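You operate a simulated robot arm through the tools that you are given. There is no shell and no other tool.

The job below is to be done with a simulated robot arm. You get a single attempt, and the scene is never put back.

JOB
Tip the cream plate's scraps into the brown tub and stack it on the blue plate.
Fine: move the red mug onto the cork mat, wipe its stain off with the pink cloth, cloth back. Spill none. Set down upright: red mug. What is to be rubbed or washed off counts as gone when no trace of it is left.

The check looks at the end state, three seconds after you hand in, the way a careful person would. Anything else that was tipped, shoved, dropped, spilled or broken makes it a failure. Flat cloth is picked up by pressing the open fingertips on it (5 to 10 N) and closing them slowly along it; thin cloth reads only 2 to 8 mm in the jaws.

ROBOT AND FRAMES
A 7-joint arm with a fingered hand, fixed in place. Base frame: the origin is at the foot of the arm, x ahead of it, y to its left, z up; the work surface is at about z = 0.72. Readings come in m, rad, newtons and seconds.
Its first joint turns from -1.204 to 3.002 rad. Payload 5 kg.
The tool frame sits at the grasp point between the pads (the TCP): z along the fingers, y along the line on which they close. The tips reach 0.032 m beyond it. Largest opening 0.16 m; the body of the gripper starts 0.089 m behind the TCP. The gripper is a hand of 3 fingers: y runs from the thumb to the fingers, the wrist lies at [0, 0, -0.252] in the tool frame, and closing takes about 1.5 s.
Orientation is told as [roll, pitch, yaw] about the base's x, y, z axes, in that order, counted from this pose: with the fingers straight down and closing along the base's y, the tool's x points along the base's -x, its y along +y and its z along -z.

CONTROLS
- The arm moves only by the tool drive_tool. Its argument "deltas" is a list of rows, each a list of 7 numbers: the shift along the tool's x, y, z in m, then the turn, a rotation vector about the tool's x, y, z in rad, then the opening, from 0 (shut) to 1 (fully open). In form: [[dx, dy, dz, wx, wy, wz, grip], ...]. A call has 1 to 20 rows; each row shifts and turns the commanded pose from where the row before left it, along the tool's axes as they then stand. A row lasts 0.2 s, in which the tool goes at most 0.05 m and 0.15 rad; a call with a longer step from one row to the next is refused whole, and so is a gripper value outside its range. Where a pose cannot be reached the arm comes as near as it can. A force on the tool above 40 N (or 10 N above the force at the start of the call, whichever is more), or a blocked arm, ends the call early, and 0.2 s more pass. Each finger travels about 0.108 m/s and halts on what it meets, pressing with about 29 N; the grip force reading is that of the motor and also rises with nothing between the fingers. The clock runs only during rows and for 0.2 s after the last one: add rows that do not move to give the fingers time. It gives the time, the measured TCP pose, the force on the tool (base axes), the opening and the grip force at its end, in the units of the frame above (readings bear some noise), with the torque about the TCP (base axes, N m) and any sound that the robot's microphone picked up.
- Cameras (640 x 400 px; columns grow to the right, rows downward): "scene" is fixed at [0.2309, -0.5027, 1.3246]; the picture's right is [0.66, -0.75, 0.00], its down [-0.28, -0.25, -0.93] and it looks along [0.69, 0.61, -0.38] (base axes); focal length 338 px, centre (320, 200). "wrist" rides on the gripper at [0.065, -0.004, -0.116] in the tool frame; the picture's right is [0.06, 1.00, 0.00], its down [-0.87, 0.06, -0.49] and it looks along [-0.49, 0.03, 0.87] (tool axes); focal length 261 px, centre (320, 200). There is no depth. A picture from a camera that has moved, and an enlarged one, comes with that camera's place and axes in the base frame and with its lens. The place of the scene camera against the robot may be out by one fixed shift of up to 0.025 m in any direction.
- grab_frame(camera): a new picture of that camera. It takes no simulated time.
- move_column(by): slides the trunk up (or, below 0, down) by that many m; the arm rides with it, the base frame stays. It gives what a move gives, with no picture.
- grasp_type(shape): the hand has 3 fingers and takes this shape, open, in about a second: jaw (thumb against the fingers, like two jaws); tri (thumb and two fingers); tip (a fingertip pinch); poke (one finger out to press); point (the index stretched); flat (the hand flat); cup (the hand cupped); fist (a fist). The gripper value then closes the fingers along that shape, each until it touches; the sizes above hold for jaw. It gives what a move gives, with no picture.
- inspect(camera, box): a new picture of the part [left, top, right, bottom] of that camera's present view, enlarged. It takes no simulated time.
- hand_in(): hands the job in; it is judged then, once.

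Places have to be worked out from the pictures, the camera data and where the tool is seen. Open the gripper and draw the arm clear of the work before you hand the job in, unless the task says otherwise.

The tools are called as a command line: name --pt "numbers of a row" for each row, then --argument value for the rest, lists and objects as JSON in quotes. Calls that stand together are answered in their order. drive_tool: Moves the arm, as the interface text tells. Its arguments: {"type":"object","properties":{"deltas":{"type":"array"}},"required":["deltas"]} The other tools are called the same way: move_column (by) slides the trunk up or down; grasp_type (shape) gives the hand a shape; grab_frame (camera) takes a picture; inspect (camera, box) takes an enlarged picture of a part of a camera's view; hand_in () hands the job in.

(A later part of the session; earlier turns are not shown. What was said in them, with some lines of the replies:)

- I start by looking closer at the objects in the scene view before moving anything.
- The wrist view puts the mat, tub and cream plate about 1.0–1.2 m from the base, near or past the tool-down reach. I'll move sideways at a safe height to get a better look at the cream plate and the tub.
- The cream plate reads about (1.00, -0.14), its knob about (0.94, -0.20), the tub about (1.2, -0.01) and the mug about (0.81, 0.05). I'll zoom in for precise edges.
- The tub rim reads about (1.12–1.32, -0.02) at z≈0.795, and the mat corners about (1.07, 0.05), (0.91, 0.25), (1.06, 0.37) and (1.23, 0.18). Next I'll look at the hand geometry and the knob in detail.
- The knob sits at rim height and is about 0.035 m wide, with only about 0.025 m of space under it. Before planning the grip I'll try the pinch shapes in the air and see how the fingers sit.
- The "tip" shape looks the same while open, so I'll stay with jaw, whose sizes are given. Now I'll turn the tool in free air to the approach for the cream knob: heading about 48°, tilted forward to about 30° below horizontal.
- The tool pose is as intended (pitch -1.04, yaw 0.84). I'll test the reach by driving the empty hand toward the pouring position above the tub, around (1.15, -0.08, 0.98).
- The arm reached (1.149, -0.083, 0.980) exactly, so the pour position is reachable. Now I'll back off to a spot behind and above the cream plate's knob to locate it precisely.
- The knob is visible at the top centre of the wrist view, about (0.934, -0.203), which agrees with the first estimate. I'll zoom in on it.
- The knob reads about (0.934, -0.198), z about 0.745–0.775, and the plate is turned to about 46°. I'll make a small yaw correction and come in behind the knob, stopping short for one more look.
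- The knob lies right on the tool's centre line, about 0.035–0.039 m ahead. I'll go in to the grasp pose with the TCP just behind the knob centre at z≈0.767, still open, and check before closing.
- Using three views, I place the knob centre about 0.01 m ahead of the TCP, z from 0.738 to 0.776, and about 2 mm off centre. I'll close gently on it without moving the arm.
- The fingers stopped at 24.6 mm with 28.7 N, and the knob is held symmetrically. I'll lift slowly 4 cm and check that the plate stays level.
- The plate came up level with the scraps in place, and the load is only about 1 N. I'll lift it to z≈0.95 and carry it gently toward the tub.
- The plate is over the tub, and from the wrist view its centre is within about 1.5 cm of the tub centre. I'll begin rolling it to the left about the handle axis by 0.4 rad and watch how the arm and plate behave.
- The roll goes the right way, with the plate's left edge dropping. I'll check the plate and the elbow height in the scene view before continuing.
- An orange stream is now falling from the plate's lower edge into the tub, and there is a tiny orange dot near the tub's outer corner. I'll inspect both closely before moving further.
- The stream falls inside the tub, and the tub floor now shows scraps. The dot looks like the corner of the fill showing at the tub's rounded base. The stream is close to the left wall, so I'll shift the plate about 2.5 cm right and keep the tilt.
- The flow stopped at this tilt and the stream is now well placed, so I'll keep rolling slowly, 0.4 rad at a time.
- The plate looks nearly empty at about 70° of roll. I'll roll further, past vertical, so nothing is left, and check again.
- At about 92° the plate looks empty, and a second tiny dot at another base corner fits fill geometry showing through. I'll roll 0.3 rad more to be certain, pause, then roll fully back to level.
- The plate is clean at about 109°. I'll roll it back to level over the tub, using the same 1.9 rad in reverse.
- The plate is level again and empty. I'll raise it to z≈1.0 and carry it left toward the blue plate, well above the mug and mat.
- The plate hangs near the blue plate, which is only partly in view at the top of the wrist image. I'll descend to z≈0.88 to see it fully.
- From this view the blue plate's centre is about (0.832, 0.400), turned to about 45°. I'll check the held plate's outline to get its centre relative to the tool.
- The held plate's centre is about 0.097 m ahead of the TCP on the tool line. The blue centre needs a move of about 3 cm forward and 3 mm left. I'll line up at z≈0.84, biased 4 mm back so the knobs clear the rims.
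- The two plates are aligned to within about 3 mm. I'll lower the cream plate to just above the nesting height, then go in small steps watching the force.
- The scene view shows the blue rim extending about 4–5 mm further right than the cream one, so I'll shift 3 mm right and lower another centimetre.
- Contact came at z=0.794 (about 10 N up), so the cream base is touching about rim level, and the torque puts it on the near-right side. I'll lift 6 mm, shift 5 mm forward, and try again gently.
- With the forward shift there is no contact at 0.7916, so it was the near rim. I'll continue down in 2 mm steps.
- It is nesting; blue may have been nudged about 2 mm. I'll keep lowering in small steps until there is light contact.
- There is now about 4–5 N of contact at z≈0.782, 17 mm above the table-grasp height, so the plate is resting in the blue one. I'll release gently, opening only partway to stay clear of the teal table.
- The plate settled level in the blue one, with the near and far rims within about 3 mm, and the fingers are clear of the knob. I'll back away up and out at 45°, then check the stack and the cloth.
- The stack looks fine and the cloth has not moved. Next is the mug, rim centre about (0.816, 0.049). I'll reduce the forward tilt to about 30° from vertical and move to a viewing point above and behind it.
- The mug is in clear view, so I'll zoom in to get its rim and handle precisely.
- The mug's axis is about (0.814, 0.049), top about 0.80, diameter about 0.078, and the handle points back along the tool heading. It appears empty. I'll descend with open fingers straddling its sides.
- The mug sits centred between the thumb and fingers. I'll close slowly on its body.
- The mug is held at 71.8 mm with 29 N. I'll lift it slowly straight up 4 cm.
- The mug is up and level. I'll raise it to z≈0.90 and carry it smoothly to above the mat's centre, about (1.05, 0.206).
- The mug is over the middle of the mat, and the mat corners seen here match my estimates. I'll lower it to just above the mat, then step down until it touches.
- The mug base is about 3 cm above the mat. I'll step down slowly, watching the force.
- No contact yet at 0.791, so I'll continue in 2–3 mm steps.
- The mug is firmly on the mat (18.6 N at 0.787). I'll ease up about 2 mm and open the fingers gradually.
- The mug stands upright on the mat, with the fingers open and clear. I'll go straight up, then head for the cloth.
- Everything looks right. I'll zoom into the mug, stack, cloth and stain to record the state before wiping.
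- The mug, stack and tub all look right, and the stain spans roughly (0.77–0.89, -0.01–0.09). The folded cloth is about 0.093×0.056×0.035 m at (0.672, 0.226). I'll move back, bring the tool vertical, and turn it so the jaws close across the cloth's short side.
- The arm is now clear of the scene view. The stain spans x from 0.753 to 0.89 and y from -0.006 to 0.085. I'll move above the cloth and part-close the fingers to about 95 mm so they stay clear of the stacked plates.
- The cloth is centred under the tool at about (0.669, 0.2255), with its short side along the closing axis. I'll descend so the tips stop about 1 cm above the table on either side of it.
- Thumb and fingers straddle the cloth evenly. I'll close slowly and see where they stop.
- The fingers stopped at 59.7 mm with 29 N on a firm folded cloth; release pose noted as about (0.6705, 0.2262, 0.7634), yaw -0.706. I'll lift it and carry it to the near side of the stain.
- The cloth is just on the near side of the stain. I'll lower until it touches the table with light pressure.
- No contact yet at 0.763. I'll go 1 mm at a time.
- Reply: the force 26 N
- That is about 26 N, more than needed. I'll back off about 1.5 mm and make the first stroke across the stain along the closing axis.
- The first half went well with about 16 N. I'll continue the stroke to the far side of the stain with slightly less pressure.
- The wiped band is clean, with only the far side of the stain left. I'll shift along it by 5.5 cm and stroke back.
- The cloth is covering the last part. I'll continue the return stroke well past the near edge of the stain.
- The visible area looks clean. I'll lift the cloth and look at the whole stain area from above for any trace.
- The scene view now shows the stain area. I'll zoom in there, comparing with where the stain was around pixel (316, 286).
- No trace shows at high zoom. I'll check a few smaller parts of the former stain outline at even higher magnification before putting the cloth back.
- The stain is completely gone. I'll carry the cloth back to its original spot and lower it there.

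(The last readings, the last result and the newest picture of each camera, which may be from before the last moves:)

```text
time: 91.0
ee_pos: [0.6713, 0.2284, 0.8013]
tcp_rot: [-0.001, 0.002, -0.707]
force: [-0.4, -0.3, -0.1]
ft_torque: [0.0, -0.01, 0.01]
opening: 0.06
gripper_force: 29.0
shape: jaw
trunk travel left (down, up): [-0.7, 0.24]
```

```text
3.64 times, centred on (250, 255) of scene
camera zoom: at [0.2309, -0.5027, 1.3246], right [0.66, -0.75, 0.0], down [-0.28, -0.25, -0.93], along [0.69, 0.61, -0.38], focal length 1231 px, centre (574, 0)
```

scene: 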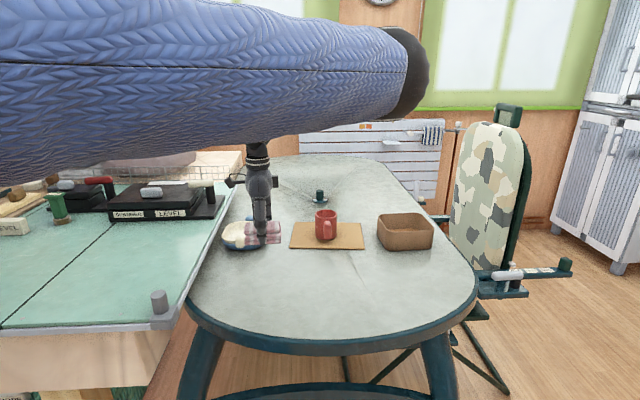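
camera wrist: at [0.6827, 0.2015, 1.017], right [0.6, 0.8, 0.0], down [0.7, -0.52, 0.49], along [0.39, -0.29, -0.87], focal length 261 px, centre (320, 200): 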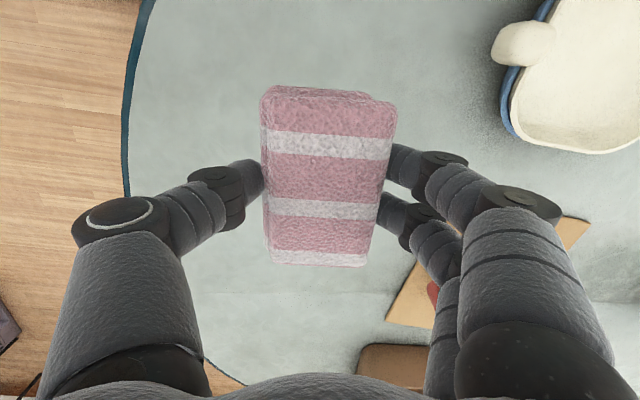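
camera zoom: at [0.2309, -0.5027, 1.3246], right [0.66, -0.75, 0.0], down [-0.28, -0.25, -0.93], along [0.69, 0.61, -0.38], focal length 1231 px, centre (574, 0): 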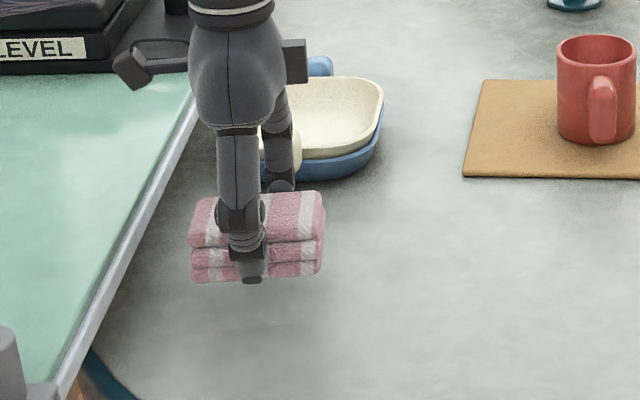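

This is within about 2 mm of the original spot. I'll trim that and set the cloth down.

drive_tool --pt "-0.0008 -0.002 0.015 0 0 0 0.18" --pt "0 0 0.014 0 0 0 0.18" --pt "0 0 0.008 0 0 0 0.18" --pt "0 0 0 0 0 0 0.18"

drive_tool --pt "0 0 0.0015 0 0 0 0.18" --pt "0 0 0 0 0 0 0.18"

drive_tool --pt "0 0 0.001 0 0 0 0.18" --pt "0 0 0 0 0 0 0.18"

```text
time: 92.0
ee_pos: [0.6698, 0.2249, 0.7643]
tcp_rot: [-0.002, 0.002, -0.705]
force: [0.1, 0.4, -0.4]
ft_torque: [0.03, 0.03, -0.04]
opening: 0.0601
gripper_force: 28.6
shape: jaw
trunk travel left (down, up): [-0.7, 0.24]
```

```text
time: 92.6
ee_pos: [0.6693, 0.2258, 0.7626]
tcp_rot: [-0.001, 0.001, -0.704]
force: [0.1, 1.1, -0.5]
ft_torque: [0.01, 0.01, 0.0]
opening: 0.0599
gripper_force: 29.3
shape: jaw
trunk travel left (down, up): [-0.7, 0.24]
```

```text
time: 93.2
ee_pos: [0.6701, 0.2256, 0.7613]
tcp_rot: [-0.002, 0.003, -0.706]
force: [-0.4, -0.8, 2.7]
ft_torque: [0.06, -0.05, 0.0]
opening: 0.0602
gripper_force: 28.6
shape: jaw
trunk travel left (down, up): [-0.7, 0.24]
```

The cloth just touched down (2.7 N at 0.7613). I'll open the fingers to about 95 mm, then rise straight up.

drive_tool --pt "0 0 0 0 0 0 0.36" --pt "0 0 0 0 0 0 0.42" --pt "0 0 0 0 0 0 0.5" --pt "0 0 0 0 0 0 0.6" --pt "0 0 0 0 0 0 0.6" --pt "0 0 -0.02 0 0 0 0.6" --pt "0 0 -0.04 0 0 0 0.6" --pt "0 0 -0.045 0 0 0 0.6" --pt "0 0 -0.045 0 0 0 0.6" --pt "0 0 -0.045 0 0 0 0.6" --pt "0 0 0 0 0 0 0.6"

grab_frame --camera "wrist"

grab_frame --camera "scene"

inspect --camera "scene" --box '[200, 200, 350, 310]'

```text
time: 95.6
ee_pos: [0.6712, 0.2262, 0.9565]
tcp_rot: [-0.002, 0.002, -0.705]
force: [1.0, -0.1, 0.3]
ft_torque: [0.02, 0.02, 0.01]
opening: 0.0954
gripper_force: 0.1
shape: jaw
trunk travel left (down, up): [-0.7, 0.24]
```

```text
taken
camera wrist: at [0.6185, 0.2629, 1.0726], right [0.6, 0.8, 0.0], down [0.7, -0.52, 0.49], along [0.39, -0.29, -0.87], focal length 261 px, centre (320, 200)
```

wrist: 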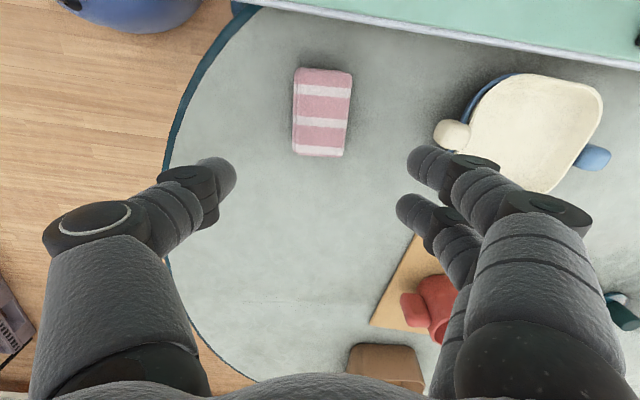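

```text
taken
```

scene: 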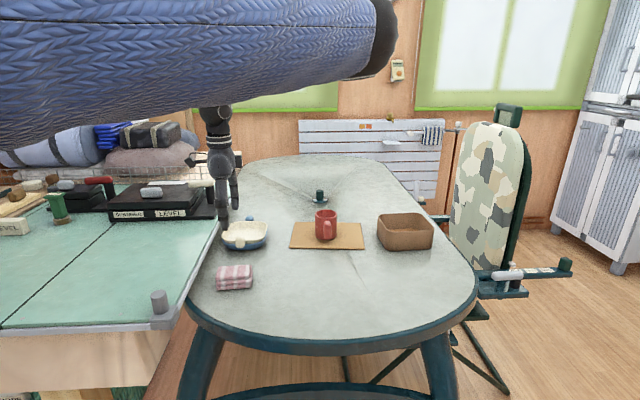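

```text
3.64 times, centred on (275, 255) of scene
camera zoom: at [0.2309, -0.5027, 1.3246], right [0.66, -0.75, 0.0], down [-0.28, -0.25, -0.93], along [0.69, 0.61, -0.38], focal length 1231 px, centre (484, 0)
```

zoom: 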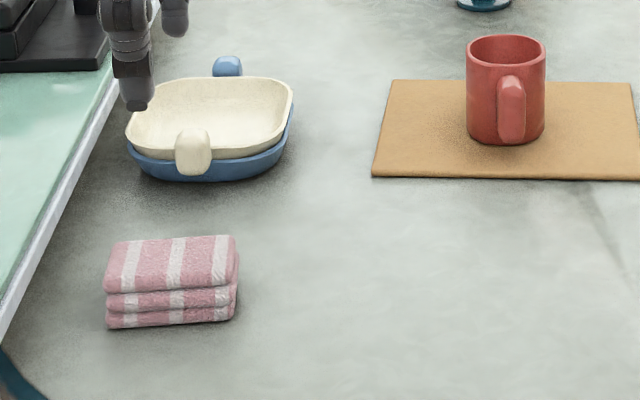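

The cloth is back where it was, and the plates, mug and tub look right. I'll raise the arm well clear, open the hand fully, and take final pictures.

drive_tool --pt "0 0 -0.045 0 0 0 0.7" --pt "0 0 -0.045 0 0 0 0.9" --pt "0 0 -0.045 0 0 0 1" --pt "0 0 -0.045 0 0 0 1" --pt "0 0 0 0 0 -0.14 1" --pt "0 0 0 0 0 -0.14 1" --pt "0 0 0 0 0 -0.14 1" --pt "0 0 0 0 0 -0.14 1" --pt "0 0 0 0 0 -0.14 1" --pt "0.02 0 0 0 0 0 1" --pt "0.03 0 0 0 0 0 1" --pt "0.03 0 0 0 0 0 1" --pt "0 0 0 0 0 0 1"

grab_frame --camera "scene"

grab_frame --camera "wrist"

inspect --camera "scene" --box '[200, 180, 450, 320]'

inspect --camera "scene" --box '[215, 205, 285, 260]'

```text
time: 98.4
ee_pos: [0.5904, 0.2268, 1.1362]
tcp_rot: [0.0, 0.004, -0.005]
force: [0.0, 0.2, 0.4]
ft_torque: [0.02, 0.02, 0.01]
opening: 0.1596
gripper_force: 0.0
shape: jaw
trunk travel left (down, up): [-0.7, 0.24]
```

```text
taken
```

scene: 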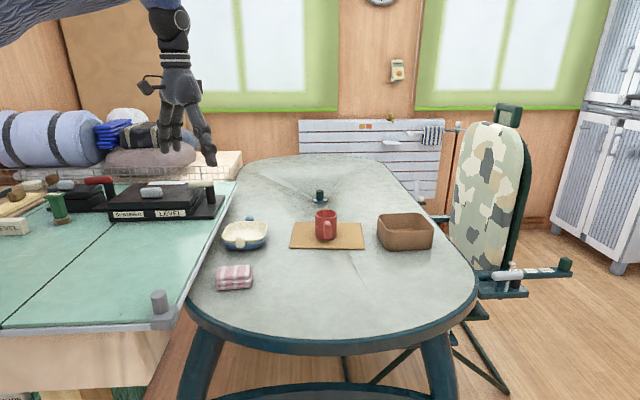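

```text
taken
camera wrist: at [0.5255, 0.2209, 1.2523], right [-0.06, 1.0, 0.0], down [0.87, 0.05, 0.49], along [0.49, 0.03, -0.87], focal length 261 px, centre (320, 200)
```

wrist: 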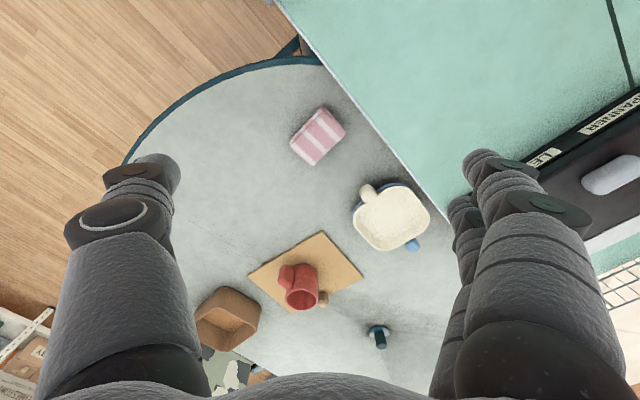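

```text
2.56 times, centred on (325, 250) of scene
camera zoom: at [0.2309, -0.5027, 1.3246], right [0.66, -0.75, 0.0], down [-0.28, -0.25, -0.93], along [0.69, 0.61, -0.38], focal length 866 px, centre (307, 72)
```

zoom: 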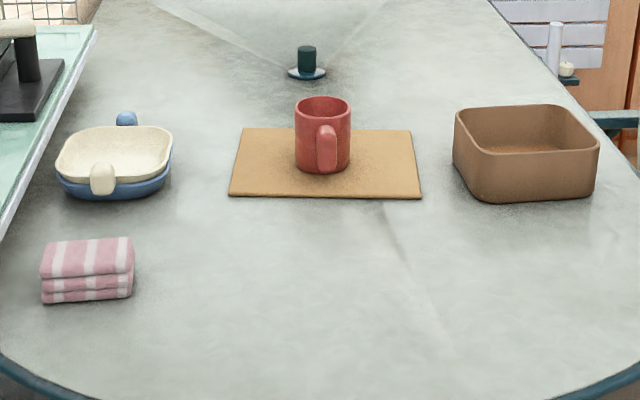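

```text
7.27 times, centred on (250, 232) of scene
camera zoom: at [0.2309, -0.5027, 1.3246], right [0.66, -0.75, 0.0], down [-0.28, -0.25, -0.93], along [0.69, 0.61, -0.38], focal length 2462 px, centre (829, -36)
```

zoom: 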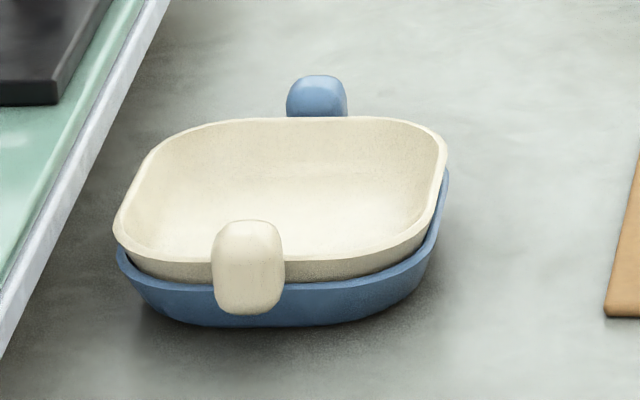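

All items look as wanted. One last zoom from above on the former stain area and the tub surroundings before handing in.

inspect --camera "wrist" --box '[180, 120, 320, 240]'

inspect --camera "scene" --box '[365, 205, 445, 300]'

```text
3.33 times, centred on (250, 180) of wrist
camera zoom: at [0.5255, 0.2209, 1.2523], right [-0.06, 1.0, 0.0], down [0.87, 0.05, 0.49], along [0.49, 0.03, -0.87], focal length 869 px, centre (553, 267)
```

zoom: 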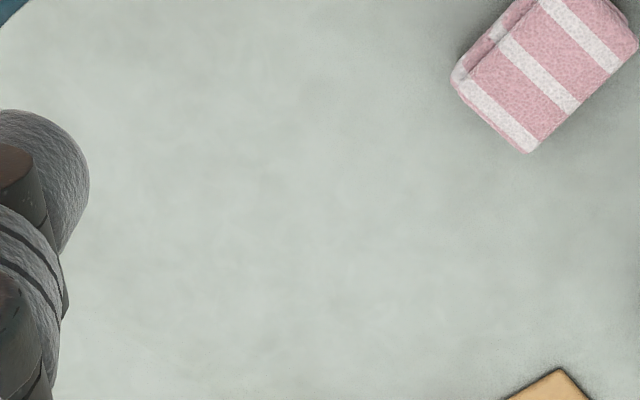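

```text
4.21 times, centred on (405, 252) of scene
camera zoom: at [0.2309, -0.5027, 1.3246], right [0.66, -0.75, 0.0], down [-0.28, -0.25, -0.93], along [0.69, 0.61, -0.38], focal length 1425 px, centre (-38, -21)
```

zoom: 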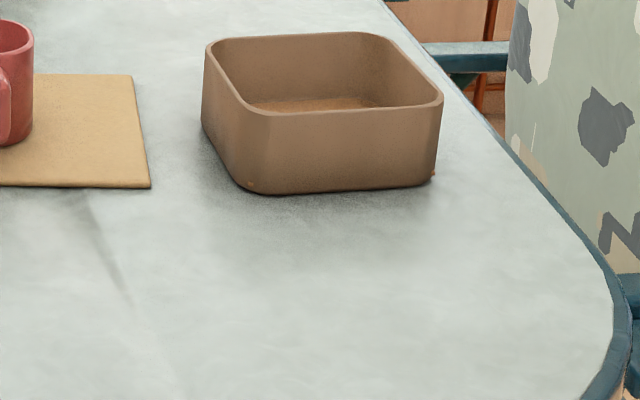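

The table is clean with no spill, the scraps are in the tub, the cream plate is nested on the blue one, the mug stands upright on the mat, and the cloth is back. The arm is clear with the hand open, so I'm handing in.

hand_in

```text
The job is handed in.
```

The job is done and handed in, and the final pictures showed everything in place. I haven't seen the check's result.

- **Scraps:** all tipped into the brown tub, and the cream plate came up empty. I saw no spill on the table. Two tiny orange dots show at the tub's base corners. I took them for the contents showing through its rounded corners, but couldn't confirm that.
- **Plates:** the cream plate sits level inside the blue one. The blue plate moved about 2–3 mm while I was stacking.
- **Mug:** upright near the middle of the cork mat.
- **Stain:** wiped off with the pink cloth, with no trace left under close-up views.
- **Cloth:** back within a few millimetres of where it was, still folded and facing the same way.

The gripper is open and the arm is clear of the table.
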